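You operate a simulated robot arm through the tools that you are given. There is no shell and no other tool. Be economical: measure what you need, move in short steps, check, and stop when the job is done.

You are at the controls of a simulated two-armed robot. One attempt, no reset.

Task
Fetch the yellow block and set it on top of the brown carton on the top of the wall bench. Open the middle blue drawer, fetch the yellow cloth from the top of the pump bench and set it inside and shut the drawer again. Put the yellow size ring on the top of the grey bench. Put the white pot on the top of the pump bench away on the top of the small wooden shelf. Put the purple ink pad on the bottom board of the plywood rack. Pull the cupboard drawer open. Do these in any order. Set down upright: white pot.

It is judged by the outcome, as a careful person would: the job done as asked, and still so three seconds after it is handed in. It fails if anything else is knocked over, pushed out of place, dropped, spilled or broken. Flat cloth is picked up by pressing the open fingertips on it (5 to 10 N) and closing them slowly along it; thin cloth reads only 2 to 8 mm in the jaws.

Robot
Two 7-joint arms with fingered hands on one trunk, on a base that drives. Base frame: it is fixed to the floor where the robot stands at the start and does not move with it; the origin is under the middle of the robot, x ahead of it, y to its left, z up; the surface under the hand at the start is at about z = 88. Readings come in cm, rad, newtons and seconds.
The left shoulder is at the start at [7, 16.6, 136.8], the right one opposite. With the tool pointing down near the work surface each hand reaches from about 10 to 92 cm from the robot's upright axis, wherever it stands, measured 20 degrees to its own side. Places, roughly: bottom board of the plywood rack [-220, 740, 30]; carton [50, 0, 100]; cupboard drawer [-960, 750, 80]; middle blue drawer [-420, -40, 30]; middle blue drawer inside [-420, -50, 30]; purple ink pad (5x5x3 cm) [-250, 610, 80]; top of the grey bench [-140, -30, 80]; top of the small wooden shelf (29x16 cm) [66, 24, 152]; white pot [-475, -50, 75]; yellow block (4x4x3 cm) [70, -20, 90]; yellow cloth (11x8x3 cm) [-460, -70, 80]; yellow size ring (8x26x34 cm) [-480, -60, 80]. Payload 4.1 kg a hand.
The tool frame of a hand sits at the grasp point between the pads (the TCP): z along the fingers, y along the line on which they close. The tips reach 3.2 cm beyond it. The gripper opens to 10.8 cm. The gripper's body begins 3.8 cm behind the TCP. The gripper is a hand of 4 fingers: y runs from the thumb to the fingers, the wrist lies at [-1.6, -10.8, -18.6] in the tool frame, and closing takes about 1.5 s.
Orientation is that of the tool frame in the base frame, as a unit quaternion [x, y, z, w]. With the fingers straight down and the wrist toward the robot, the tool's x, y and z point along [0, 1, 0], [1, 0, 0] and [0, 0, -1] of the base frame.

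Tools
- The arms move only by the tool apply_moves. It takes "left_moves", "right_moves" or both (then of equal length, played together; a hand with none holds still); each is text: rows parted by semicolons, each of 7 numbers parted by spaces: the shift along the base's x, y, z in units of 300 mm (1.0 is 300 mm), then the turn, a rotation vector about the base's x, y, z in units of 120 degrees (1.0 is 120 degrees), then the finger opening in cm, from 0 to 10.8. In form: dx dy dz rx ry rz jaw; .... A call has 1 to 20 rows; each row is the pose to reach, as a shift and turn from the pose commanded when the call began. A call with a number of a shift or a turn outside -1 to 1 is refused whole. Rows are played at 5 a second. More than 5 cm and 0.15 rad between two rows, or a gripper value outside its range, and nothing of the call is played. A pose out of reach is approached as far as the arm can. The call stops where the force on the tool passes 40 N (or 10 N more than at its start, if that is more) or the arm is blocked; 0.2 s more then pass. The fingers move at their own pace (about 4.5 cm/s each) and stop on an object; they squeeze with about 26 N. The grip force told is the motor's: it shows also when the fingers shut on nothing. Time passes only in rows, and 0.2 s behind the last, so rows that repeat a pose let the fingers close. It gives the time, the measured TCP pose, the force on the tool (base axes), the opening and the grip force at its end, in the units of the frame above (readings bear some noise), with the torque about the TCP (base axes, N m) and any sound that the robot's microphone picked up.
- Cameras (640 x 400 px; columns grow to the right, rows downward): "scene" is now at [14.3, -0.22, 162.11]; the picture's right is [-0.04, -1.00, 0.00], its down [-0.33, 0.01, -0.95] and it looks along [0.94, -0.04, -0.33] (base axes); focal length 214 px, centre (320, 200). "left" rides on the left gripper at [-6.5, -9.3, -13.1] in its tool frame; the picture's right is [-0.80, -0.28, 0.53], its down [0.55, -0.71, 0.45] and it looks along [0.25, 0.65, 0.72] (tool axes); focal length 247 px, centre (320, 200). "right" rides on the right gripper at [6.4, -9.3, -13.2] in its tool frame; the picture's right is [-0.80, 0.28, -0.53], its down [-0.55, -0.71, 0.45] and it looks along [-0.25, 0.65, 0.72] (tool axes); focal length 247 px, centre (320, 200). There is no depth. A picture from a camera that has moved, and an enlarged one, comes with that camera's place and axes in the base frame and with its lens.
- grab_frame(camera): a new picture of that camera. The clock stands still meanwhile.
- lift_body(by): slides the trunk up (or, below 0, down) by that many cm; the arms and the scene camera ride with it, the base frame stays. It gives what a move gives, with no picture.
- base_move(legs): drives the robot by 1 to 6 legs, each [ahead, left, turn to the left] in cm, cm and rad, along the robot's own axes; the way and the turn of a leg run together, so that a leg with both is an arc; at most 150 cm and 3.142 rad a leg. The arms and the cameras ride along, it lands a little off, and it stops where it bumps. It gives what a move gives.
- grasp_type(shape, hand): the hand has 4 fingers and takes this shape, open, in about a second: jaw (thumb against the fingers, like two jaws); tri (thumb and two fingers); tip (a fingertip pinch); poke (one finger out to press); point (the index stretched); flat (the hand flat); cup (the hand cupped); fist (a fist). The gripper value then closes the fingers along that shape, each until it touches; the sizes above hold for jaw. It gives what a move gives, with no picture.
- pan_tilt(pan, tilt): turns the head with the scene camera to pan (to the left, within 1.501 rad either way) and tilt (down, from -0.506 to 1.204), counted from straight ahead of the robot. It gives what a move gives.
- close_up(camera, box): a new picture of the part [left, top, right, bottom] of that camera's present view, enlarged. The clock stands still meanwhile.
- finish_job(): hands the job in; it is judged then, once.

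Go step by step. Nothing tells you exact positions but the pictures and the camera data: compare them with the known pose of the tool, close in by small moves and look again before you grip or let go. The budget is 196 turns and 172 pictures, counting those below and the enlarged ones. Unless the task says otherwise, let go and move clear before handing in, and close with one line.

The tools are called after ">>>" by a JSON object that holds its "method" and its "body". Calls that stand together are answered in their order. apply_moves: Moves the arms, as the interface text tells. Its arguments: {"type":"object","properties":{"left_moves":{"type":"string"},"right_moves":{"type":"string"}},"required":[]} The other tools are called the same way: lift_body (by) slides the trunk up or down; grasp_type (shape, hand) gives the hand a shape; base_move (legs) drives the base; pan_tilt (pan, tilt) turns the head that bears the scene camera; grab_frame (camera) takes a picture; close_up (camera, box) takes an enlarged picture of a part of a camera's view; finish_job () hands the job in.

At the start:

```text
clock: 0.0
left_tcp_pos: [56.02, 24.46, 174.75]
left_tool_rot: [0.707, 0.707, 0.0, 0.001]
left_ft_force: [-0.5, 0.4, -0.1]
left_wrist_torque: [0.0, 0.03, 0.01]
left_finger_gap: 10.75
left_gripper_force: 0.1
left_shape: jaw
right_tcp_pos: [49.8, -25.7, 178.32]
right_tool_rot: [0.707, 0.707, 0.0, 0.0]
right_ft_force: [0.3, 0.1, 0.3]
right_wrist_torque: [0.02, 0.0, 0.02]
right_finger_gap: 10.74
right_gripper_force: 0.2
right_shape: jaw
trunk travel left (down, up): [-87.5, 6.5]
robot x, y, heading: [-0.0, 0.18, -0.003]
head pan, tilt: [-0.038, 0.333]
```

scene: 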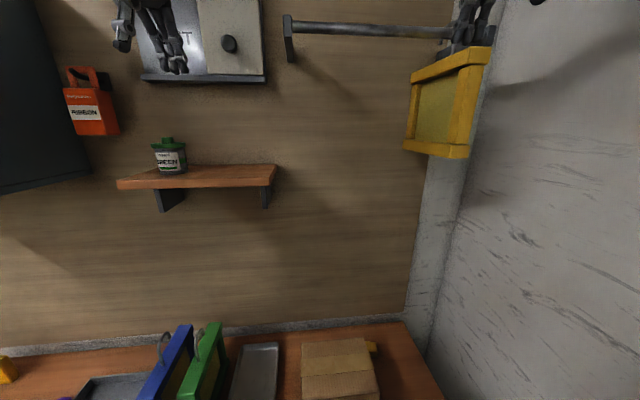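
right: 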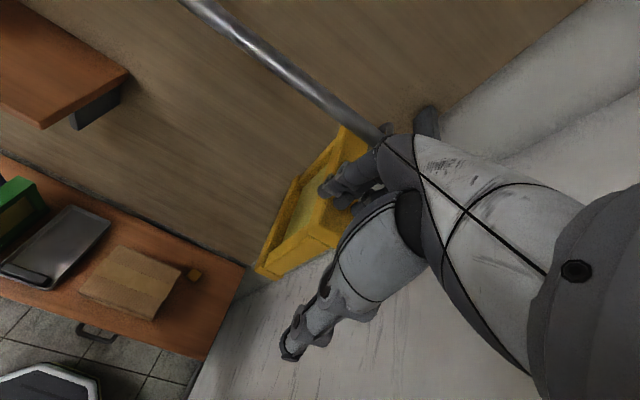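
left: 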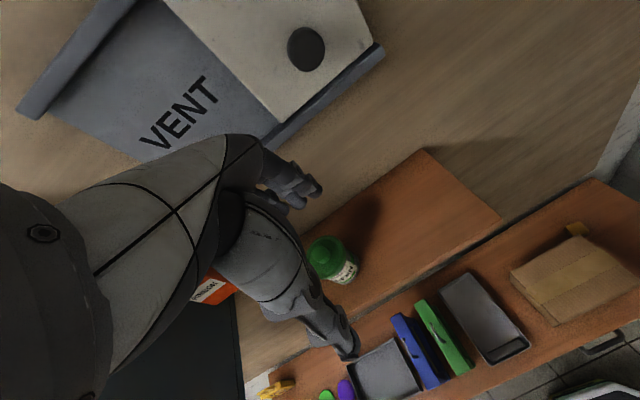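

The wall bench is ahead of me, with the carton at right centre and a small yellow block behind its right corner. I'll tilt the head down to measure them.

>>> {"method": "pan_tilt", "body": {"pan": -0.2, "tilt": 0.9}}

>>> {"method": "grab_frame", "body": {"camera": "scene"}}

```text
clock: 1.0
left_tcp_pos: [56.13, 24.69, 174.81]
left_tool_rot: [0.707, 0.707, 0.0, 0.001]
left_ft_force: [-0.6, -0.1, 0.5]
left_wrist_torque: [0.0, 0.01, 0.02]
left_finger_gap: 10.71
left_gripper_force: 0.2
left_shape: jaw
right_tcp_pos: [49.92, -25.61, 178.23]
right_tool_rot: [0.707, 0.707, -0.001, 0.0]
right_ft_force: [-0.1, -0.3, -1.0]
right_wrist_torque: [0.02, -0.04, -0.04]
right_finger_gap: 10.78
right_gripper_force: 0.0
right_shape: jaw
trunk travel left (down, up): [-87.5, 6.5]
robot x, y, heading: [0.01, -0.19, -0.003]
head pan, tilt: [-0.201, 0.901]
```

```text
168 pictures are left
camera scene: at [12.4, -1.36, 157.19], right [-0.2, -0.98, 0.0], down [-0.77, 0.16, -0.62], along [0.61, -0.12, -0.78], focal length 214 px, centre (320, 200)
```

scene: 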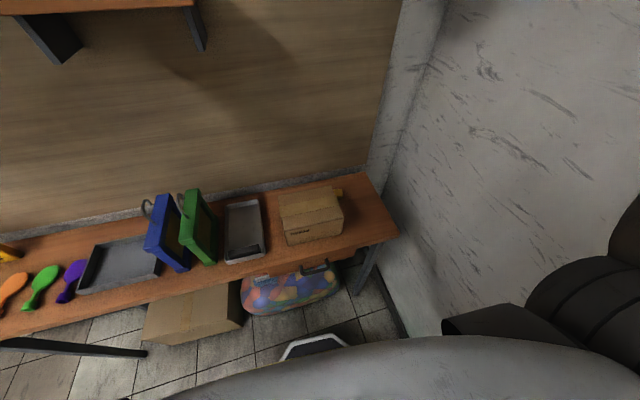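

>>> {"method": "close_up", "body": {"camera": "scene", "box": [220, 150, 420, 275]}}

>>> {"method": "close_up", "body": {"camera": "right", "box": [0, 180, 320, 380]}}

```text
3.20 times, centred on (320, 212) of scene
camera zoom: at [12.4, -1.36, 157.19], right [-0.2, -0.98, 0.0], down [-0.77, 0.16, -0.62], along [0.61, -0.12, -0.78], focal length 686 px, centre (320, 160)
```

zoom: 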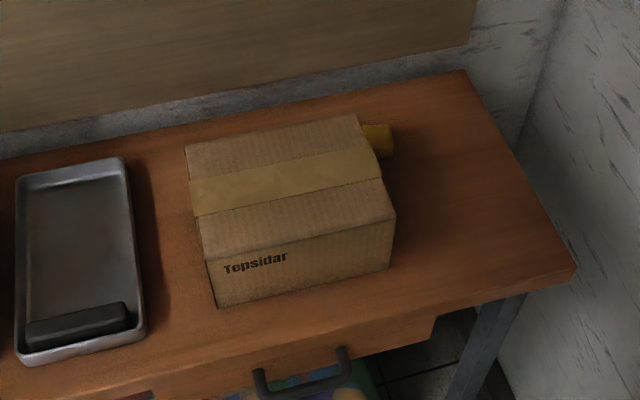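

```text
2.00 times, centred on (160, 280) of right
camera zoom: at [40.75, -19.15, 191.49], right [0.28, -0.8, 0.53], down [-0.71, -0.55, -0.45], along [0.65, -0.25, -0.72], focal length 494 px, centre (640, 40)
```

zoom: 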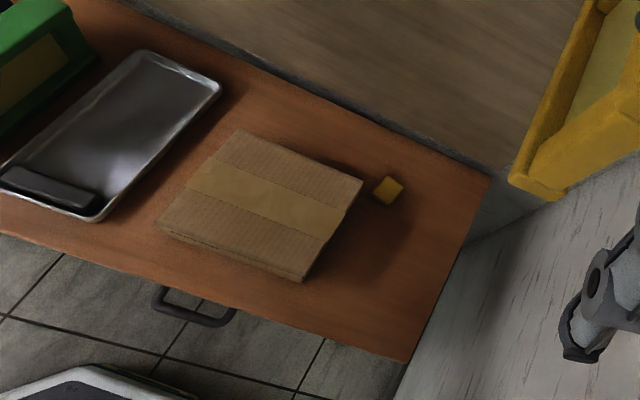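

The block sits at about (67, -20), with its top near z 91. The carton's top is centred at about (55, -6.6, 100). I'll lower the right hand in front of the hanging frame, then go forward.

>>> {"method": "apply_moves", "body": {"right_moves": "0 0 -0.16 0 0 0 8; 0 0 -0.32 0 0 0 8; 0 0.03 -0.48 0 0 0 8; 0 0.06 -0.64 0 0 0 8; 0 0.09 -0.8 0 0 0 8; 0.02 0.12 -0.95 0 0 0 8; 0.04 0.14 -1 0 0 0 8"}}

>>> {"method": "apply_moves", "body": {"right_moves": "0.08 0 -0.13 0 0 0 8; 0.16 0 -0.26 0 0 0 8; 0.24 0.01 -0.39 0 0 0 8; 0.32 0.02 -0.52 0 0 0 8; 0.40 0.02 -0.65 0 0 0 8; 0.48 0.02 -0.78 0 0 0 8; 0.52 0.02 -0.9 0 0 0 8"}}

>>> {"method": "grab_frame", "body": {"camera": "right"}}

>>> {"method": "grab_frame", "body": {"camera": "scene"}}

```text
clock: 1.5
left_tcp_pos: [55.24, 24.35, 175.07]
left_tool_rot: [0.708, 0.707, 0.002, 0.001]
left_ft_force: [0.0, -0.1, -0.4]
left_wrist_torque: [0.03, 0.01, 0.01]
left_finger_gap: 10.76
left_gripper_force: 0.0
left_shape: jaw
right_tcp_pos: [48.82, -25.93, 172.89]
right_tool_rot: [0.706, 0.708, 0.014, 0.006]
right_ft_force: [-6.0, 0.4, 14.4]
right_wrist_torque: [-0.08, -0.81, 0.08]
right_finger_gap: 7.92
right_gripper_force: 0.1
right_shape: jaw
trunk travel left (down, up): [-87.5, 6.5]
robot x, y, heading: [-0.06, 0.14, 0.001]
head pan, tilt: [-0.201, 0.901]
stopped in row 2 (right hand): the force on the tool passed its limit at 70 N (the readings are from after the stop); the commanded pose is now the measured one
```

```text
clock: 1.8
left_tcp_pos: [55.52, 24.72, 174.94]
left_tool_rot: [0.707, 0.707, 0.0, 0.001]
left_ft_force: [-0.1, -0.1, -0.1]
left_wrist_torque: [-0.04, -0.03, 0.01]
left_finger_gap: 10.75
left_gripper_force: 0.0
left_shape: jaw
right_tcp_pos: [49.18, -25.48, 172.82]
right_tool_rot: [0.706, 0.707, 0.023, 0.012]
right_ft_force: [-9.6, -0.9, 20.5]
right_wrist_torque: [-0.26, -0.96, -0.18]
right_finger_gap: 7.74
right_gripper_force: 0.2
right_shape: jaw
trunk travel left (down, up): [-87.5, 6.5]
robot x, y, heading: [-0.01, -0.1, -0.005]
head pan, tilt: [-0.201, 0.901]
stopped in row 1 (right hand): the force on the tool passed its limit at 67 N (the readings are from after the stop); the commanded pose is now the measured one
```

```text
165 pictures are left
camera right: at [39.31, -19.24, 185.55], right [0.26, -0.81, 0.53], down [-0.68, -0.54, -0.49], along [0.68, -0.24, -0.69], focal length 247 px, centre (320, 200)
```

right: 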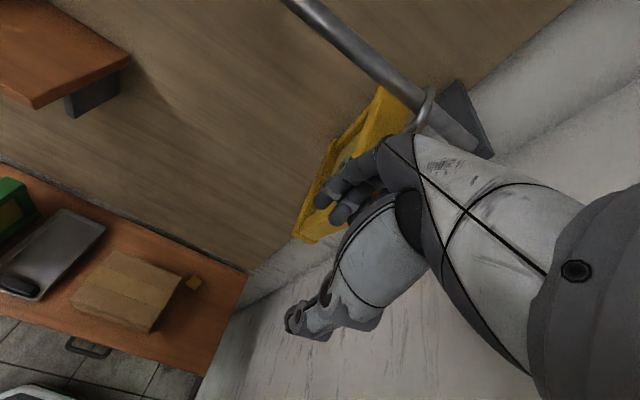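

```text
164 pictures are left
camera scene: at [11.85, -1.1, 157.25], right [-0.2, -0.98, 0.0], down [-0.77, 0.16, -0.62], along [0.61, -0.13, -0.78], focal length 214 px, centre (320, 200)
```

scene: 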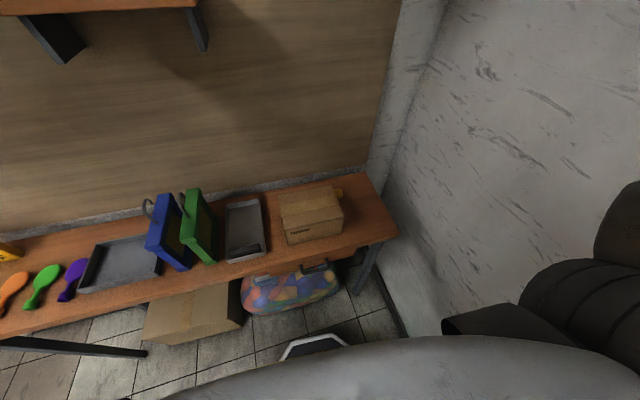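

The right hand pressed on the hanging yellow frame below it. I'll lift off, back away toward the robot and look.

>>> {"method": "apply_moves", "body": {"right_moves": "0 0 0.1 0 0 0 8; 0 0 0.2 0 0 0 8; 0 0 0.3 0 0 0 8; -0.1 0 0.3 0 0 0 8; -0.2 0.03 0.3 0 0 0 8; -0.33 0.1 0.3 0 0 0 8; -0.46 0.18 0.3 0 0 0 8"}}

>>> {"method": "pan_tilt", "body": {"pan": -0.3, "tilt": 0.2}}

>>> {"method": "grab_frame", "body": {"camera": "scene"}}

```text
clock: 3.4
left_tcp_pos: [55.75, 24.64, 174.8]
left_tool_rot: [0.707, 0.707, 0.0, 0.0]
left_ft_force: [0.4, 0.7, -0.1]
left_wrist_torque: [-0.05, 0.01, -0.01]
left_finger_gap: 10.77
left_gripper_force: 0.0
left_shape: jaw
right_tcp_pos: [35.76, -20.07, 181.54]
right_tool_rot: [0.706, 0.708, 0.019, 0.01]
right_ft_force: [-0.3, 1.1, 0.0]
right_wrist_torque: [-0.01, -0.03, 0.0]
right_finger_gap: 8.01
right_gripper_force: 0.0
right_shape: jaw
trunk travel left (down, up): [-87.5, 6.5]
robot x, y, heading: [0.11, -0.23, -0.0]
head pan, tilt: [-0.201, 0.901]
```

```text
clock: 4.5
left_tcp_pos: [56.06, 24.55, 174.72]
left_tool_rot: [0.707, 0.708, -0.001, -0.001]
left_ft_force: [-0.3, 0.1, 0.2]
left_wrist_torque: [0.01, -0.01, -0.02]
left_finger_gap: 10.76
left_gripper_force: 0.0
left_shape: jaw
right_tcp_pos: [36.15, -20.4, 181.46]
right_tool_rot: [0.707, 0.707, 0.02, 0.009]
right_ft_force: [0.4, 0.2, 0.4]
right_wrist_torque: [0.0, 0.01, 0.02]
right_finger_gap: 7.99
right_gripper_force: 0.1
right_shape: jaw
trunk travel left (down, up): [-87.5, 6.5]
robot x, y, heading: [-0.23, 0.08, 0.0]
head pan, tilt: [-0.3, 0.201]
```

```text
163 pictures are left
camera scene: at [13.95, -2.66, 163.33], right [-0.3, -0.96, 0.0], down [-0.19, 0.06, -0.98], along [0.94, -0.29, -0.2], focal length 214 px, centre (320, 200)
```

scene: 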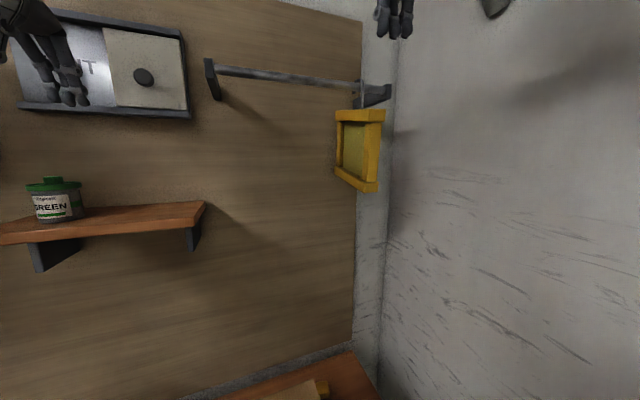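

The yellow frame still hangs on the rail, with its bottom near z 155. I'll come down closer to the body and pass underneath it.

>>> {"method": "apply_moves", "body": {"right_moves": "0 0 -0.16 0 0 0 8; 0 0 -0.32 0 0 0 8; 0 0 -0.48 0 0 0 8; 0 0 -0.64 0 0 0 8; 0 0 -0.8 0 0 0 8; 0 0 -0.95 0 0 0 8; 0 0 -1 0 0 0 8"}}

>>> {"method": "apply_moves", "body": {"right_moves": "0 0 -0.15 0 0 0 8; 0 0 -0.3 0 0 0 8; 0 0 -0.45 0 0 0 8; 0 0 -0.6 0 0 0 8; 0 0 -0.75 0 0 0 8; 0 0 -0.85 0 0 0 8; 0.14 0 -0.92 0 0 0 8; 0.28 0 -1 0 0 0 8; 0.43 0 -1 0 0 0 8; 0.58 0 -1 0 0 0 8; 0.73 -0.01 -1 0 0 0 8; 0.88 -0.02 -1 0 0 0 8; 0.98 -0.02 -1 0 0 0 8"}}

>>> {"method": "grab_frame", "body": {"camera": "right"}}

>>> {"method": "pan_tilt", "body": {"pan": -0.3, "tilt": 0.8}}

>>> {"method": "grab_frame", "body": {"camera": "scene"}}

```text
clock: 6.3
left_tcp_pos: [55.39, 29.49, 174.57]
left_tool_rot: [0.701, 0.714, -0.006, 0.009]
left_ft_force: [0.0, -0.4, 0.2]
left_wrist_torque: [0.06, -0.03, 0.01]
left_finger_gap: 10.75
left_gripper_force: 0.0
left_shape: jaw
right_tcp_pos: [36.37, -16.23, 152.86]
right_tool_rot: [0.698, 0.715, 0.014, 0.019]
right_ft_force: [-0.7, 0.3, -0.3]
right_wrist_torque: [0.0, 0.02, -0.01]
right_finger_gap: 8.04
right_gripper_force: 0.0
right_shape: jaw
right hand out of reach, approached as far as the arm can: row 7
trunk travel left (down, up): [-87.5, 6.5]
robot x, y, heading: [0.49, 0.85, 0.017]
head pan, tilt: [-0.3, 0.201]
stopped in row 7 (right hand): the arm was blocked; the commanded pose is now the measured one
```

```text
clock: 9.1
left_tcp_pos: [56.23, 23.66, 174.87]
left_tool_rot: [0.707, 0.708, 0.0, -0.003]
left_ft_force: [0.8, -0.8, 0.3]
left_wrist_torque: [0.0, 0.03, 0.0]
left_finger_gap: 10.78
left_gripper_force: 0.0
left_shape: jaw
right_tcp_pos: [65.5, -21.64, 121.24]
right_tool_rot: [0.706, 0.708, 0.021, 0.006]
right_ft_force: [-1.6, -0.2, 0.5]
right_wrist_torque: [0.0, -0.01, -0.01]
right_finger_gap: 7.99
right_gripper_force: 0.1
right_shape: jaw
right hand out of reach, approached as far as the arm can: row 1, 2, 3, 4, 5, 6, 7, 8, 9
trunk travel left (down, up): [-87.5, 6.5]
robot x, y, heading: [-0.07, -0.01, -0.001]
head pan, tilt: [-0.3, 0.201]
```

```text
162 pictures are left
camera right: at [55.92, -15.37, 134.29], right [0.26, -0.81, 0.53], down [-0.69, -0.54, -0.49], along [0.68, -0.23, -0.7], focal length 247 px, centre (320, 200)
```

right: 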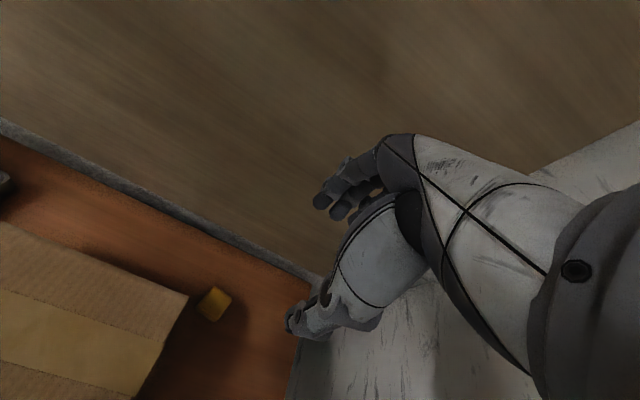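

```text
clock: 10.1
left_tcp_pos: [55.88, 23.79, 174.81]
left_tool_rot: [0.706, 0.708, 0.002, -0.003]
left_ft_force: [-0.7, -0.4, 0.7]
left_wrist_torque: [-0.01, -0.03, 0.0]
left_finger_gap: 10.77
left_gripper_force: 0.1
left_shape: jaw
right_tcp_pos: [65.32, -21.53, 121.63]
right_tool_rot: [0.705, 0.709, 0.023, 0.007]
right_ft_force: [0.4, 0.0, 0.1]
right_wrist_torque: [0.01, -0.01, -0.01]
right_finger_gap: 8.0
right_gripper_force: 0.1
right_shape: jaw
trunk travel left (down, up): [-87.5, 6.5]
robot x, y, heading: [-0.15, -0.19, 0.001]
head pan, tilt: [-0.3, 0.799]
```

```text
161 pictures are left
camera scene: at [12.64, -2.07, 157.99], right [-0.29, -0.96, 0.0], down [-0.68, 0.21, -0.7], along [0.67, -0.21, -0.72], focal length 214 px, centre (320, 200)
```

scene: 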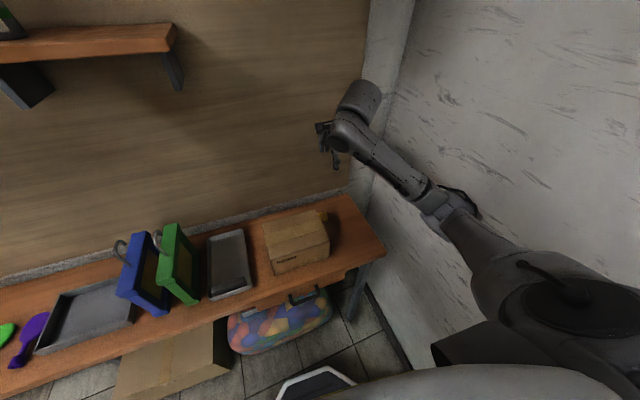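

The block reads (66.6, -19.6). I'll descend partway above it and check.

>>> {"method": "apply_moves", "body": {"right_moves": "0.02 0.01 -0.15 0 0 0 8; 0.03 0.02 -0.3 0 0 0 8; 0.05 0.03 -0.45 0 0 0 8; 0.05 0.04 -0.6 0 0 0 8; 0.05 0.04 -0.6 0 0 0 8"}}

>>> {"method": "grab_frame", "body": {"camera": "right"}}

>>> {"method": "close_up", "body": {"camera": "scene", "box": [240, 120, 400, 220]}}

```text
clock: 11.3
left_tcp_pos: [56.17, 23.71, 174.8]
left_tool_rot: [0.706, 0.708, 0.002, -0.001]
left_ft_force: [1.1, -0.3, -0.4]
left_wrist_torque: [0.0, 0.01, 0.0]
left_finger_gap: 10.76
left_gripper_force: 0.0
left_shape: jaw
right_tcp_pos: [66.85, -20.82, 103.83]
right_tool_rot: [0.705, 0.709, 0.021, 0.007]
right_ft_force: [0.8, -0.8, 0.1]
right_wrist_torque: [-0.04, 0.0, 0.04]
right_finger_gap: 7.98
right_gripper_force: 0.2
right_shape: jaw
trunk travel left (down, up): [-87.5, 6.5]
robot x, y, heading: [0.25, 0.36, -0.001]
head pan, tilt: [-0.3, 0.799]
```

```text
160 pictures are left
camera right: at [57.11, -14.59, 116.81], right [0.26, -0.81, 0.53], down [-0.68, -0.54, -0.49], along [0.68, -0.23, -0.7], focal length 247 px, centre (320, 200)
```

right: 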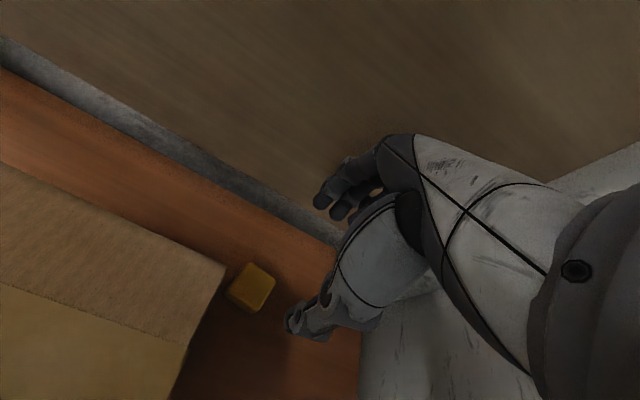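

```text
4.00 times, centred on (320, 170) of scene
camera zoom: at [12.69, -2.09, 157.98], right [-0.29, -0.96, 0.0], down [-0.69, 0.21, -0.7], along [0.67, -0.21, -0.72], focal length 858 px, centre (320, 320)
```

zoom: 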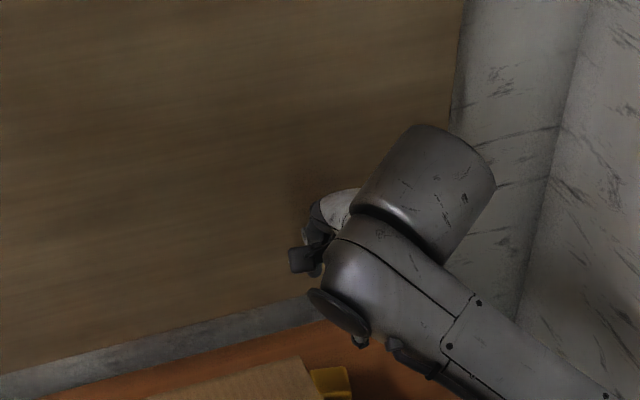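

The block is at about (67.1, -19.7). I'll lower over it and close.

>>> {"method": "apply_moves", "body": {"right_moves": "0.005 0.025 -0.1 0 0 0 8; 0.005 0.025 -0.2 0 0 0 8; 0.005 0.025 -0.3 0 0 0 8; 0.005 0.025 -0.36 0 0 0 8; 0.005 0.025 -0.39 0 0 0 8; 0.005 0.025 -0.39 0 0 0 8"}}

>>> {"method": "grab_frame", "body": {"camera": "right"}}

```text
clock: 12.7
left_tcp_pos: [56.05, 23.58, 174.73]
left_tool_rot: [0.706, 0.708, 0.001, -0.001]
left_ft_force: [0.3, -0.4, -0.6]
left_wrist_torque: [0.01, -0.02, 0.04]
left_finger_gap: 10.77
left_gripper_force: 0.1
left_shape: jaw
right_tcp_pos: [67.07, -20.02, 92.23]
right_tool_rot: [0.705, 0.709, 0.021, 0.007]
right_ft_force: [0.1, -0.4, -0.1]
right_wrist_torque: [-0.02, 0.01, 0.01]
right_finger_gap: 8.02
right_gripper_force: 0.1
right_shape: jaw
trunk travel left (down, up): [-87.5, 6.5]
robot x, y, heading: [0.11, 0.08, 0.003]
head pan, tilt: [-0.3, 0.799]
```

```text
158 pictures are left
camera right: at [57.31, -13.82, 105.09], right [0.26, -0.81, 0.53], down [-0.69, -0.54, -0.49], along [0.68, -0.23, -0.7], focal length 247 px, centre (320, 200)
```

right: 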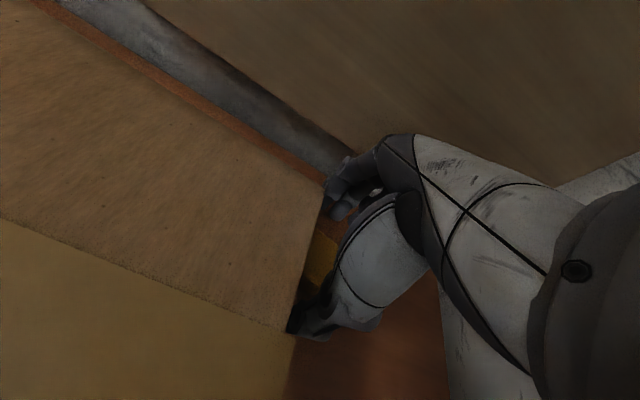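

>>> {"method": "apply_moves", "body": {"right_moves": "0 0 0 0 0 0 6; 0 0 0 0 0 0 4; 0 0 0 0 0 0 2; 0 0 0 0 0 0 2; 0 0 0 0 0 0 2; 0 0 0 0 0 0 2; 0 0 0 0 0 0 2; 0 0 0 0 0 0 2"}}

>>> {"method": "apply_moves", "body": {"right_moves": "0 -0.01 0.1 0 0 0 2; 0 -0.01 0.2 0 0 0 2; 0 -0.01 0.35 0 0 0 2; 0 0 0.5 0 0 0 2; 0 0 0.6 0 0 0 2; -0.05 0.12 0.6 0 0 0 2; -0.15 0.22 0.6 0 0 0 2; -0.25 0.32 0.6 0 0 0 2; -0.37 0.42 0.6 0 0 0 2;  -0.37 0.42 0.6 0 0 0 2"}}

>>> {"method": "grab_frame", "body": {"camera": "right"}}

>>> {"method": "grab_frame", "body": {"camera": "scene"}}

```text
clock: 14.5
left_tcp_pos: [56.11, 23.69, 174.8]
left_tool_rot: [0.706, 0.708, 0.002, -0.002]
left_ft_force: [-0.1, 0.3, 0.3]
left_wrist_torque: [-0.02, -0.03, -0.03]
left_finger_gap: 10.75
left_gripper_force: 0.0
left_shape: jaw
right_tcp_pos: [67.09, -19.96, 92.27]
right_tool_rot: [0.706, 0.708, 0.022, 0.007]
right_ft_force: [0.8, 0.1, 0.7]
right_wrist_torque: [0.02, -0.02, 0.01]
right_finger_gap: 3.57
right_gripper_force: 26.0
right_shape: jaw
trunk travel left (down, up): [-87.5, 6.5]
robot x, y, heading: [0.04, 0.24, -0.002]
head pan, tilt: [-0.3, 0.799]
```

```text
clock: 16.7
left_tcp_pos: [56.2, 23.66, 174.8]
left_tool_rot: [0.706, 0.708, 0.002, -0.003]
left_ft_force: [-0.1, 0.2, -0.7]
left_wrist_torque: [-0.02, 0.03, 0.0]
left_finger_gap: 10.76
left_gripper_force: 0.2
left_shape: jaw
right_tcp_pos: [56.03, -7.2, 110.13]
right_tool_rot: [0.706, 0.708, 0.021, 0.006]
right_ft_force: [0.2, 0.8, -0.9]
right_wrist_torque: [-0.01, 0.01, 0.01]
right_finger_gap: 3.56
right_gripper_force: 25.8
right_shape: jaw
trunk travel left (down, up): [-87.5, 6.5]
robot x, y, heading: [-0.19, 0.4, -0.0]
head pan, tilt: [-0.3, 0.799]
```

```text
157 pictures are left
camera right: at [46.34, -0.98, 123.0], right [0.26, -0.81, 0.53], down [-0.69, -0.54, -0.49], along [0.68, -0.23, -0.7], focal length 247 px, centre (320, 200)
```

right: 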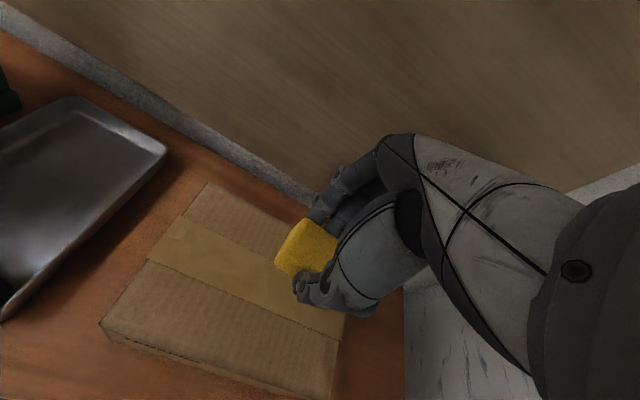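

```text
156 pictures are left
camera scene: at [12.76, -2.13, 157.98], right [-0.29, -0.96, 0.0], down [-0.69, 0.21, -0.7], along [0.67, -0.21, -0.72], focal length 214 px, centre (320, 200)
```

scene: 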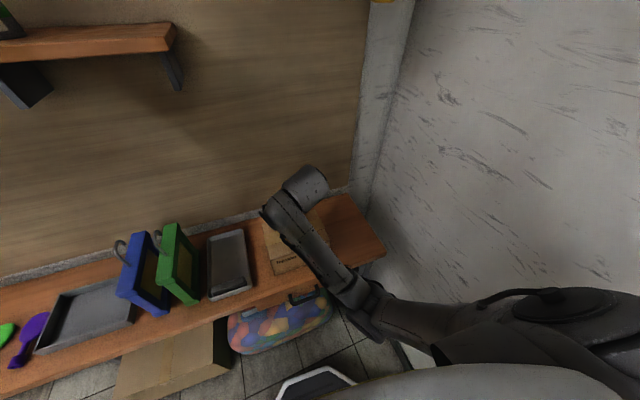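

The block is gripped above the carton centre. I'll lower it gently.

>>> {"method": "apply_moves", "body": {"right_moves": "0 0.01 -0.08 0 0 0 2; 0 0.01 -0.15 0 0 0 2; 0 0.01 -0.175 0 0 0 2; 0 0.01 -0.185 0 0 0 2; 0 0.01 -0.185 0 0 0 2"}}

>>> {"method": "close_up", "body": {"camera": "right", "box": [160, 160, 480, 360]}}

```text
clock: 17.9
left_tcp_pos: [56.17, 23.62, 174.94]
left_tool_rot: [0.707, 0.707, 0.001, -0.002]
left_ft_force: [-0.2, 0.4, 0.3]
left_wrist_torque: [0.01, -0.02, 0.02]
left_finger_gap: 10.78
left_gripper_force: 0.0
left_shape: jaw
right_tcp_pos: [56.02, -6.91, 104.76]
right_tool_rot: [0.706, 0.707, 0.022, 0.007]
right_ft_force: [0.2, -0.3, -1.3]
right_wrist_torque: [-0.03, 0.0, -0.02]
right_finger_gap: 3.56
right_gripper_force: 25.9
right_shape: jaw
trunk travel left (down, up): [-87.5, 6.5]
robot x, y, heading: [0.08, 0.42, -0.0]
head pan, tilt: [-0.3, 0.799]
```

```text
2.00 times, centred on (320, 260) of right
camera zoom: at [46.38, -0.69, 117.59], right [0.26, -0.81, 0.53], down [-0.69, -0.54, -0.49], along [0.68, -0.23, -0.7], focal length 494 px, centre (320, 80)
```

zoom: 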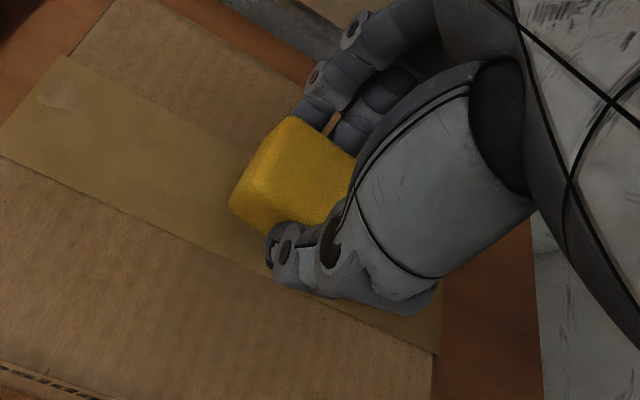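

>>> {"method": "apply_moves", "body": {"right_moves": "0 0 -0.01 0 0 0 2; 0 0 -0.02 0 0 0 2; 0 0 -0.02 0 0 0 2"}}

>>> {"method": "apply_moves", "body": {"right_moves": "0 0 -0.01 0 0 0 2; 0 0 -0.015 0 0 0 2; 0 0 -0.015 0 0 0 2"}}

```text
clock: 18.7
left_tcp_pos: [56.14, 23.64, 174.88]
left_tool_rot: [0.706, 0.708, 0.002, -0.003]
left_ft_force: [0.4, -0.1, 0.1]
left_wrist_torque: [0.01, -0.03, -0.04]
left_finger_gap: 10.8
left_gripper_force: 0.1
left_shape: jaw
right_tcp_pos: [56.08, -7.1, 104.28]
right_tool_rot: [0.706, 0.708, 0.021, 0.007]
right_ft_force: [0.2, 0.4, 0.5]
right_wrist_torque: [0.03, -0.01, 0.01]
right_finger_gap: 3.57
right_gripper_force: 26.1
right_shape: jaw
trunk travel left (down, up): [-87.5, 6.5]
robot x, y, heading: [0.32, -0.06, -0.002]
head pan, tilt: [-0.3, 0.799]
```

```text
clock: 19.5
left_tcp_pos: [56.1, 23.72, 174.9]
left_tool_rot: [0.707, 0.707, 0.002, -0.003]
left_ft_force: [0.2, -0.4, -0.2]
left_wrist_torque: [0.03, -0.02, 0.04]
left_finger_gap: 10.77
left_gripper_force: 0.1
left_shape: jaw
right_tcp_pos: [56.19, -7.06, 103.65]
right_tool_rot: [0.706, 0.708, 0.022, 0.007]
right_ft_force: [0.5, -0.3, 0.2]
right_wrist_torque: [0.03, 0.02, -0.02]
right_finger_gap: 3.57
right_gripper_force: 25.9
right_shape: jaw
trunk travel left (down, up): [-87.5, 6.5]
robot x, y, heading: [-0.09, 0.31, 0.003]
head pan, tilt: [-0.3, 0.799]
```

>>> {"method": "apply_moves", "body": {"right_moves": "0 0 -0.01 0 0 0 2; 0 0 -0.015 0 0 0 2; 0 0 -0.015 0 0 0 2"}}

>>> {"method": "apply_moves", "body": {"right_moves": "0 0 -0.01 0 0 0 2; 0 0 -0.01 0 0 0 2"}}

>>> {"method": "close_up", "body": {"camera": "right", "box": [160, 160, 480, 360]}}

```text
clock: 20.3
left_tcp_pos: [56.05, 23.62, 174.77]
left_tool_rot: [0.706, 0.708, 0.001, -0.003]
left_ft_force: [0.1, 0.2, 0.4]
left_wrist_torque: [-0.02, -0.02, 0.0]
left_finger_gap: 10.78
left_gripper_force: 0.0
left_shape: jaw
right_tcp_pos: [56.07, -7.01, 103.32]
right_tool_rot: [0.706, 0.708, 0.022, 0.007]
right_ft_force: [0.9, -0.3, -0.1]
right_wrist_torque: [0.03, 0.02, 0.0]
right_finger_gap: 3.55
right_gripper_force: 26.2
right_shape: jaw
trunk travel left (down, up): [-87.5, 6.5]
robot x, y, heading: [0.38, 0.42, -0.002]
head pan, tilt: [-0.3, 0.799]
```

```text
clock: 20.9
left_tcp_pos: [56.04, 23.76, 174.92]
left_tool_rot: [0.707, 0.707, 0.001, -0.003]
left_ft_force: [-0.2, 0.0, -0.1]
left_wrist_torque: [0.0, -0.01, 0.02]
left_finger_gap: 10.75
left_gripper_force: 0.1
left_shape: jaw
right_tcp_pos: [56.09, -7.03, 103.19]
right_tool_rot: [0.706, 0.708, 0.022, 0.008]
right_ft_force: [1.8, -3.1, 13.6]
right_wrist_torque: [-0.04, -0.12, -0.05]
right_finger_gap: 3.61
right_gripper_force: 25.8
right_shape: jaw
trunk travel left (down, up): [-87.5, 6.5]
robot x, y, heading: [-0.08, 0.29, -0.003]
head pan, tilt: [-0.3, 0.799]
```

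```text
2.00 times, centred on (320, 260) of right
camera zoom: at [46.33, -0.73, 115.95], right [0.26, -0.81, 0.53], down [-0.68, -0.54, -0.49], along [0.68, -0.23, -0.69], focal length 494 px, centre (320, 80)
```

zoom: 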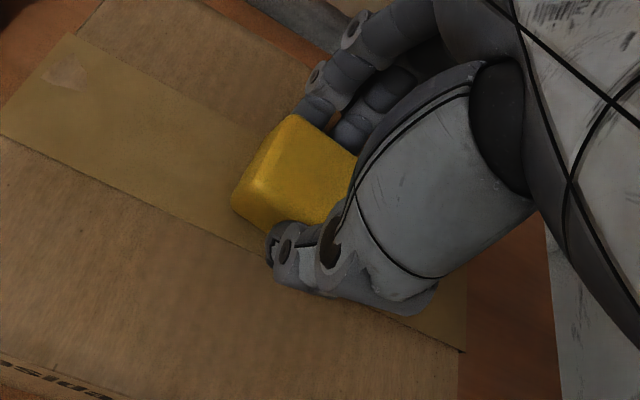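

Contact at 13 N. I'll open, lift straight up, and check.

>>> {"method": "apply_moves", "body": {"right_moves": "0 0 0.005 0 0 0 4; 0 0 0.005 0 0 0 5; 0 0 0.005 0 0 0 7; 0 0 0.005 0 0 0 8; 0 0 0.1 0 0 0 8; 0 0 0.25 0 0 0 8; 0 0 0.4 0 0 0 8; -0.1 0 0.5 0 0 0 8; -0.25 -0.02 0.5 0 0 0 8"}}

>>> {"method": "grab_frame", "body": {"camera": "right"}}

>>> {"method": "grab_frame", "body": {"camera": "left"}}

```text
clock: 22.8
left_tcp_pos: [55.93, 23.51, 174.95]
left_tool_rot: [0.707, 0.707, 0.002, -0.002]
left_ft_force: [0.3, -0.3, 0.7]
left_wrist_torque: [0.02, 0.0, 0.02]
left_finger_gap: 10.79
left_gripper_force: 0.1
left_shape: jaw
right_tcp_pos: [54.44, -15.2, 117.28]
right_tool_rot: [0.735, 0.673, -0.023, 0.086]
right_ft_force: [-0.5, -0.4, -0.3]
right_wrist_torque: [0.02, -0.02, 0.0]
right_finger_gap: 7.96
right_gripper_force: 0.0
right_shape: jaw
right hand out of reach, approached as far as the arm can: row 9
trunk travel left (down, up): [-87.5, 6.5]
robot x, y, heading: [-0.05, -0.15, -0.002]
head pan, tilt: [-0.3, 0.799]
stopped in row 9 (right hand): the arm was blocked; the commanded pose is now the measured one
```

```text
153 pictures are left
camera right: at [44.77, -6.03, 128.4], right [0.16, -0.72, 0.67], down [-0.71, -0.55, -0.43], along [0.68, -0.41, -0.61], focal length 247 px, centre (320, 200)
```

right: 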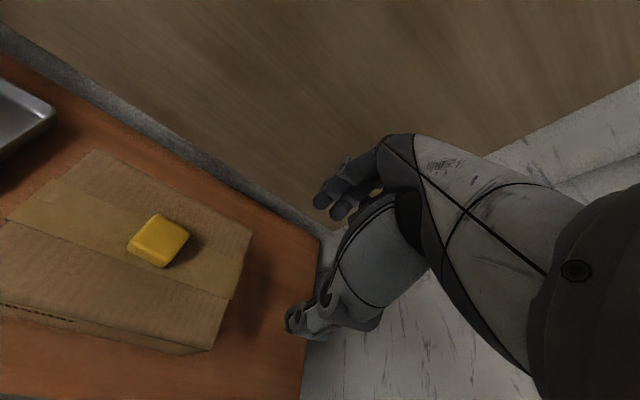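

```text
152 pictures are left
camera left: at [46.76, 16.92, 188.11], right [-0.28, -0.79, -0.54], down [-0.71, 0.55, -0.44], along [0.65, 0.25, -0.72], focal length 247 px, centre (320, 200)
```

left: 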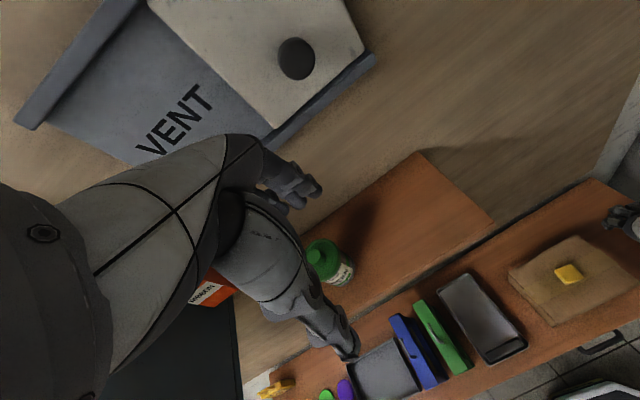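

The block rests on the carton. I'll look around to both sides before backing away from the bench.

>>> {"method": "pan_tilt", "body": {"pan": 1.5, "tilt": 0.4}}

>>> {"method": "grab_frame", "body": {"camera": "scene"}}

>>> {"method": "pan_tilt", "body": {"pan": -1.5, "tilt": 0.4}}

>>> {"method": "grab_frame", "body": {"camera": "scene"}}

```text
clock: 24.6
left_tcp_pos: [56.16, 23.76, 174.86]
left_tool_rot: [0.706, 0.708, 0.002, -0.002]
left_ft_force: [0.1, 0.7, -0.8]
left_wrist_torque: [0.01, 0.01, -0.01]
left_finger_gap: 10.74
left_gripper_force: 0.0
left_shape: jaw
right_tcp_pos: [54.43, -15.03, 117.27]
right_tool_rot: [0.734, 0.673, -0.023, 0.086]
right_ft_force: [1.0, 0.2, 0.5]
right_wrist_torque: [0.01, -0.04, 0.0]
right_finger_gap: 7.98
right_gripper_force: 0.1
right_shape: jaw
trunk travel left (down, up): [-87.5, 6.5]
robot x, y, heading: [0.06, 0.24, -0.003]
head pan, tilt: [1.499, 0.4]
```

```text
151 pictures are left
camera scene: at [5.65, 9.53, 161.49], right [1.0, -0.07, 0.0], down [-0.03, -0.39, -0.92], along [0.07, 0.92, -0.39], focal length 214 px, centre (320, 200)
```

scene: 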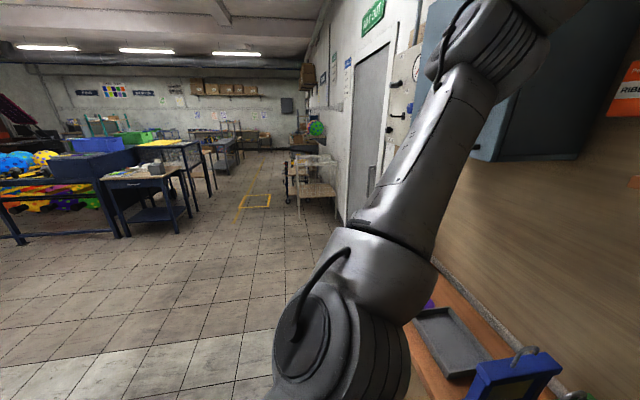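

```text
clock: 27.1
left_tcp_pos: [56.14, 23.63, 174.83]
left_tool_rot: [0.706, 0.708, 0.001, -0.003]
left_ft_force: [0.0, 0.0, -0.5]
left_wrist_torque: [0.03, -0.02, 0.0]
left_finger_gap: 10.78
left_gripper_force: 0.0
left_shape: jaw
right_tcp_pos: [54.46, -14.94, 117.33]
right_tool_rot: [0.734, 0.673, -0.023, 0.085]
right_ft_force: [0.8, -0.5, -0.1]
right_wrist_torque: [-0.01, 0.0, -0.01]
right_finger_gap: 8.02
right_gripper_force: 0.2
right_shape: jaw
trunk travel left (down, up): [-87.5, 6.5]
robot x, y, heading: [-0.21, 0.12, 0.0]
head pan, tilt: [-1.499, 0.4]
```

```text
150 pictures are left
camera scene: at [5.67, -8.93, 161.49], right [-1.0, -0.07, 0.0], down [-0.03, 0.39, -0.92], along [0.07, -0.92, -0.39], focal length 214 px, centre (320, 200)
```

scene: 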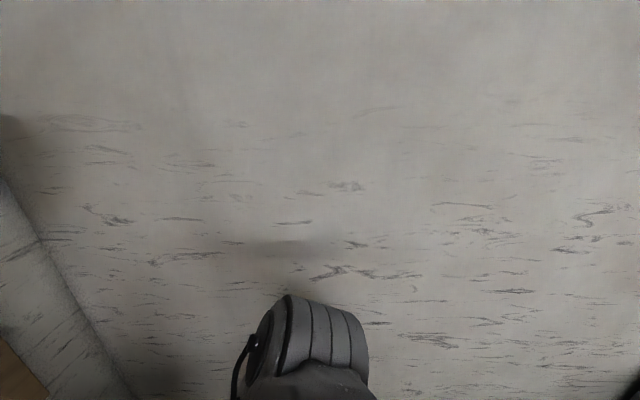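

The room opens to the left and behind me. I'll back off, then bring the hands in closer.

>>> {"method": "base_move", "body": {"legs": [[-35, 15, 0]]}}

>>> {"method": "pan_tilt", "body": {"pan": 0, "tilt": 0.3}}

>>> {"method": "grab_frame", "body": {"camera": "scene"}}

```text
clock: 29.5
left_tcp_pos: [21.27, 38.61, 174.75]
left_tool_rot: [0.704, 0.71, 0.0, -0.004]
left_ft_force: [0.1, 0.5, 0.0]
left_wrist_torque: [0.03, 0.01, 0.01]
left_finger_gap: 10.77
left_gripper_force: 0.1
left_shape: jaw
right_tcp_pos: [19.91, -0.19, 117.16]
right_tool_rot: [0.732, 0.675, -0.023, 0.086]
right_ft_force: [0.2, 0.4, 1.1]
right_wrist_torque: [-0.02, 0.01, 0.02]
right_finger_gap: 8.01
right_gripper_force: 0.0
right_shape: jaw
trunk travel left (down, up): [-87.5, 6.5]
robot x, y, heading: [-34.74, 14.52, 0.008]
head pan, tilt: [-1.499, 0.4]
```

```text
clock: 31.1
left_tcp_pos: [21.09, 38.61, 174.81]
left_tool_rot: [0.704, 0.71, 0.001, -0.002]
left_ft_force: [-0.5, -0.3, 0.4]
left_wrist_torque: [-0.02, 0.01, 0.02]
left_finger_gap: 10.75
left_gripper_force: 0.0
left_shape: jaw
right_tcp_pos: [19.74, -0.19, 117.19]
right_tool_rot: [0.732, 0.675, -0.022, 0.087]
right_ft_force: [-0.1, 0.4, 0.1]
right_wrist_torque: [0.01, 0.0, 0.02]
right_finger_gap: 7.98
right_gripper_force: 0.1
right_shape: jaw
trunk travel left (down, up): [-87.5, 6.5]
robot x, y, heading: [-34.68, 14.8, 0.01]
head pan, tilt: [0.0, 0.3]
```

```text
149 pictures are left
camera scene: at [-20.47, 14.95, 162.41], right [0.01, -1.0, 0.0], down [-0.3, 0.0, -0.96], along [0.96, 0.01, -0.3], focal length 214 px, centre (320, 200)
```

scene: 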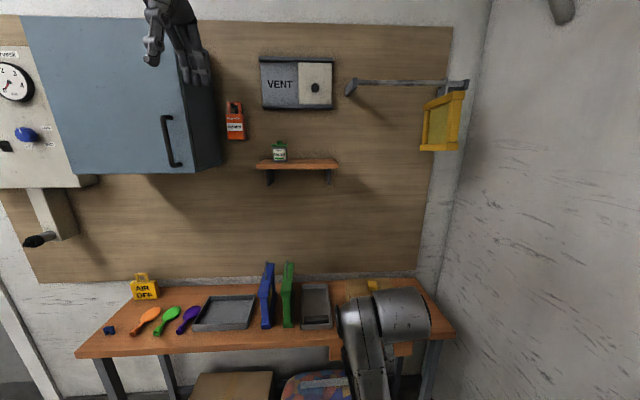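

The block is visible at rest on the carton. Now I'll turn left to look toward the other benches.

>>> {"method": "base_move", "body": {"legs": [[0, 0, 2.6]]}}

>>> {"method": "grab_frame", "body": {"camera": "scene"}}

>>> {"method": "pan_tilt", "body": {"pan": 0.9, "tilt": 0.3}}

>>> {"method": "grab_frame", "body": {"camera": "scene"}}

```text
clock: 37.8
left_tcp_pos: [-95.47, 18.93, 174.82]
left_tool_rot: [-0.525, 0.851, -0.003, -0.002]
left_ft_force: [0.6, 0.1, -0.5]
left_wrist_torque: [0.0, 0.01, 0.01]
left_finger_gap: 10.78
left_gripper_force: 0.0
left_shape: jaw
right_tcp_pos: [-76.61, 52.81, 117.27]
right_tool_rot: [-0.485, 0.87, 0.078, 0.041]
right_ft_force: [-0.2, 0.6, 0.0]
right_wrist_torque: [0.01, -0.01, 0.02]
right_finger_gap: 8.01
right_gripper_force: 0.0
right_shape: jaw
trunk travel left (down, up): [-87.5, 6.5]
robot x, y, heading: [-34.92, 14.69, 2.681]
head pan, tilt: [0.0, 0.3]
```

```text
148 pictures are left
camera scene: at [-47.69, 21.29, 162.41], right [0.45, 0.89, 0.0], down [0.26, -0.13, -0.96], along [-0.85, 0.43, -0.3], focal length 214 px, centre (320, 200)
```

scene: 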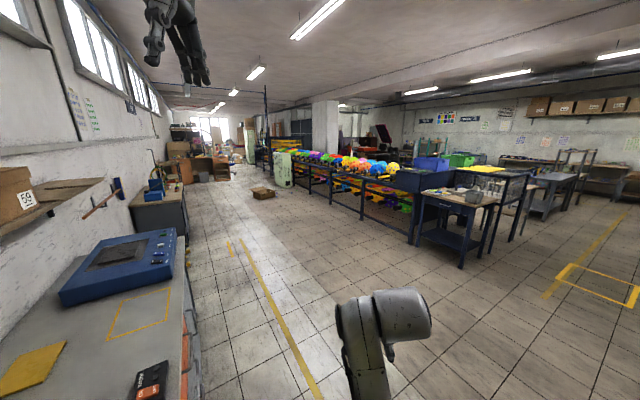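

```text
clock: 39.0
left_tcp_pos: [-95.47, 18.76, 174.94]
left_tool_rot: [-0.525, 0.851, -0.003, -0.002]
left_ft_force: [-1.0, 0.6, 0.5]
left_wrist_torque: [-0.02, 0.02, 0.0]
left_finger_gap: 10.78
left_gripper_force: 0.0
left_shape: jaw
right_tcp_pos: [-76.6, 52.84, 117.3]
right_tool_rot: [-0.485, 0.87, 0.079, 0.042]
right_ft_force: [0.0, -0.3, -0.2]
right_wrist_torque: [-0.01, 0.0, 0.02]
right_finger_gap: 7.96
right_gripper_force: 0.1
right_shape: jaw
trunk travel left (down, up): [-87.5, 6.5]
robot x, y, heading: [-34.95, 15.1, 2.682]
head pan, tilt: [0.901, 0.3]
```

```text
147 pictures are left
camera scene: at [-47.82, 13.16, 162.41], right [-0.42, 0.91, 0.0], down [0.27, 0.12, -0.96], along [-0.87, -0.4, -0.3], focal length 214 px, centre (320, 200)
```

scene: 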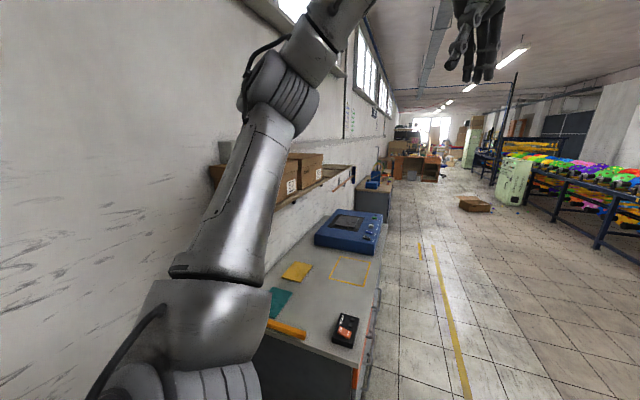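

The grey bench runs along the left wall, and the aisle is clear. I'll straighten, step right, and drive down to the pump bench area.

>>> {"method": "base_move", "body": {"legs": [[0, 0, 0.46], [0, -47, 0], [150, 0, 0], [130, 0, 0]]}}

>>> {"method": "pan_tilt", "body": {"pan": 0.6, "tilt": 0.4}}

>>> {"method": "grab_frame", "body": {"camera": "scene"}}

>>> {"method": "pan_tilt", "body": {"pan": 1.2, "tilt": 0.5}}

>>> {"method": "grab_frame", "body": {"camera": "scene"}}

```text
clock: 56.1
left_tcp_pos: [-364.74, 39.13, 174.78]
left_tool_rot: [-0.706, 0.708, -0.003, -0.001]
left_ft_force: [-1.1, 0.3, -0.5]
left_wrist_torque: [-0.02, 0.01, 0.03]
left_finger_gap: 10.77
left_gripper_force: 0.0
left_shape: jaw
right_tcp_pos: [-362.73, 77.95, 117.22]
right_tool_rot: [-0.671, 0.736, 0.087, 0.023]
right_ft_force: [-1.4, -0.2, -0.2]
right_wrist_torque: [-0.04, 0.01, 0.0]
right_finger_gap: 7.99
right_gripper_force: 0.0
right_shape: jaw
trunk travel left (down, up): [-87.5, 6.5]
robot x, y, heading: [-308.14, 62.28, 3.142]
head pan, tilt: [0.901, 0.3]
```

```text
clock: 56.9
left_tcp_pos: [-364.7, 39.12, 174.68]
left_tool_rot: [-0.706, 0.708, -0.002, -0.001]
left_ft_force: [0.8, 0.7, -0.3]
left_wrist_torque: [-0.01, -0.03, 0.02]
left_finger_gap: 10.78
left_gripper_force: 0.0
left_shape: jaw
right_tcp_pos: [-362.82, 77.98, 117.32]
right_tool_rot: [-0.671, 0.736, 0.088, 0.024]
right_ft_force: [0.4, 0.2, -0.9]
right_wrist_torque: [0.01, 0.03, 0.0]
right_finger_gap: 8.01
right_gripper_force: 0.0
right_shape: jaw
trunk travel left (down, up): [-87.5, 6.5]
robot x, y, heading: [-308.25, 62.44, 3.136]
head pan, tilt: [0.6, 0.4]
```

```text
146 pictures are left
camera scene: at [-321.19, 57.38, 161.49], right [-0.56, 0.83, 0.0], down [0.32, 0.22, -0.92], along [-0.76, -0.52, -0.39], focal length 214 px, centre (320, 200)
```

scene: 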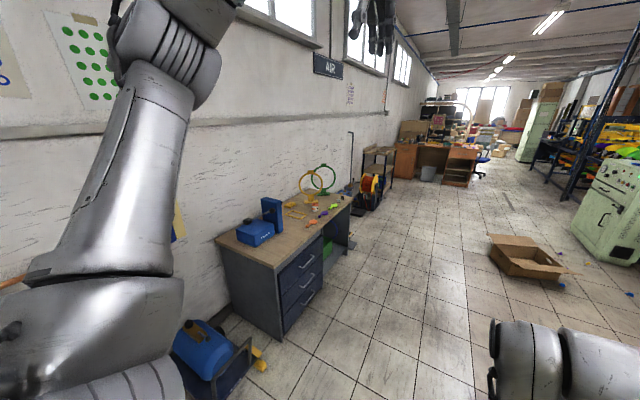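

```text
clock: 57.9
left_tcp_pos: [-364.66, 39.16, 174.83]
left_tool_rot: [-0.706, 0.708, -0.002, -0.002]
left_ft_force: [-0.7, -0.1, 0.0]
left_wrist_torque: [0.0, 0.0, 0.0]
left_finger_gap: 10.76
left_gripper_force: 0.0
left_shape: jaw
right_tcp_pos: [-362.7, 77.95, 117.14]
right_tool_rot: [-0.671, 0.736, 0.087, 0.023]
right_ft_force: [-0.6, 0.5, 0.8]
right_wrist_torque: [0.02, -0.05, 0.01]
right_finger_gap: 7.97
right_gripper_force: 0.0
right_shape: jaw
trunk travel left (down, up): [-87.5, 6.5]
robot x, y, heading: [-308.45, 62.47, 3.133]
head pan, tilt: [1.201, 0.499]
```

```text
145 pictures are left
camera scene: at [-316.82, 54.12, 160.58], right [-0.93, 0.37, 0.0], down [0.18, 0.45, -0.88], along [-0.32, -0.82, -0.48], focal length 214 px, centre (320, 200)
```

scene: 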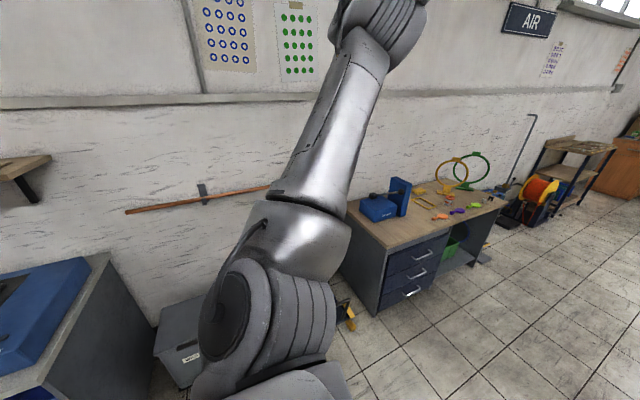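

The pump bench with three blue drawers, the rings and the small things lies ahead on the left. I'll drive in front of it and face it.

>>> {"method": "base_move", "body": {"legs": [[140, 0, 0], [0, 0, 1.571]]}}

>>> {"method": "pan_tilt", "body": {"pan": 0, "tilt": 0.55}}

>>> {"method": "grab_frame", "body": {"camera": "scene"}}

```text
clock: 68.7
left_tcp_pos: [-427.58, 6.18, 174.86]
left_tool_rot: [1.0, -0.011, 0.002, -0.001]
left_ft_force: [0.4, 0.8, 0.5]
left_wrist_torque: [0.01, 0.02, 0.01]
left_finger_gap: 10.76
left_gripper_force: 0.1
left_shape: jaw
right_tcp_pos: [-466.37, 8.6, 117.29]
right_tool_rot: [0.995, -0.055, -0.078, 0.044]
right_ft_force: [-0.3, 0.4, -0.2]
right_wrist_torque: [0.01, 0.0, 0.02]
right_finger_gap: 8.0
right_gripper_force: 0.0
right_shape: jaw
trunk travel left (down, up): [-87.5, 6.5]
robot x, y, heading: [-449.62, 63.3, -1.591]
head pan, tilt: [1.201, 0.499]
```

```text
clock: 70.1
left_tcp_pos: [-427.51, 6.09, 174.78]
left_tool_rot: [1.0, -0.01, 0.003, -0.001]
left_ft_force: [0.7, 0.5, 0.0]
left_wrist_torque: [0.0, 0.01, 0.03]
left_finger_gap: 10.77
left_gripper_force: 0.1
left_shape: jaw
right_tcp_pos: [-466.31, 8.7, 117.4]
right_tool_rot: [0.994, -0.055, -0.078, 0.044]
right_ft_force: [-0.4, 1.1, -0.3]
right_wrist_torque: [0.02, -0.02, -0.01]
right_finger_gap: 7.96
right_gripper_force: 0.0
right_shape: jaw
trunk travel left (down, up): [-87.5, 6.5]
robot x, y, heading: [-449.7, 62.58, -1.584]
head pan, tilt: [0.0, 0.55]
```

```text
144 pictures are left
camera scene: at [-450.14, 48.92, 160.12], right [-1.0, 0.02, 0.0], down [0.01, 0.52, -0.85], along [-0.02, -0.85, -0.52], focal length 214 px, centre (320, 200)
```

scene: 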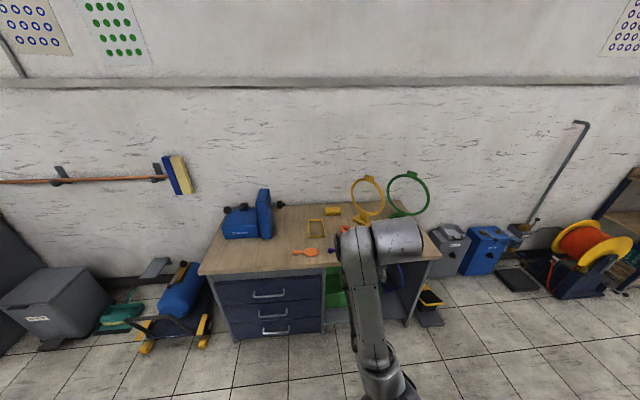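

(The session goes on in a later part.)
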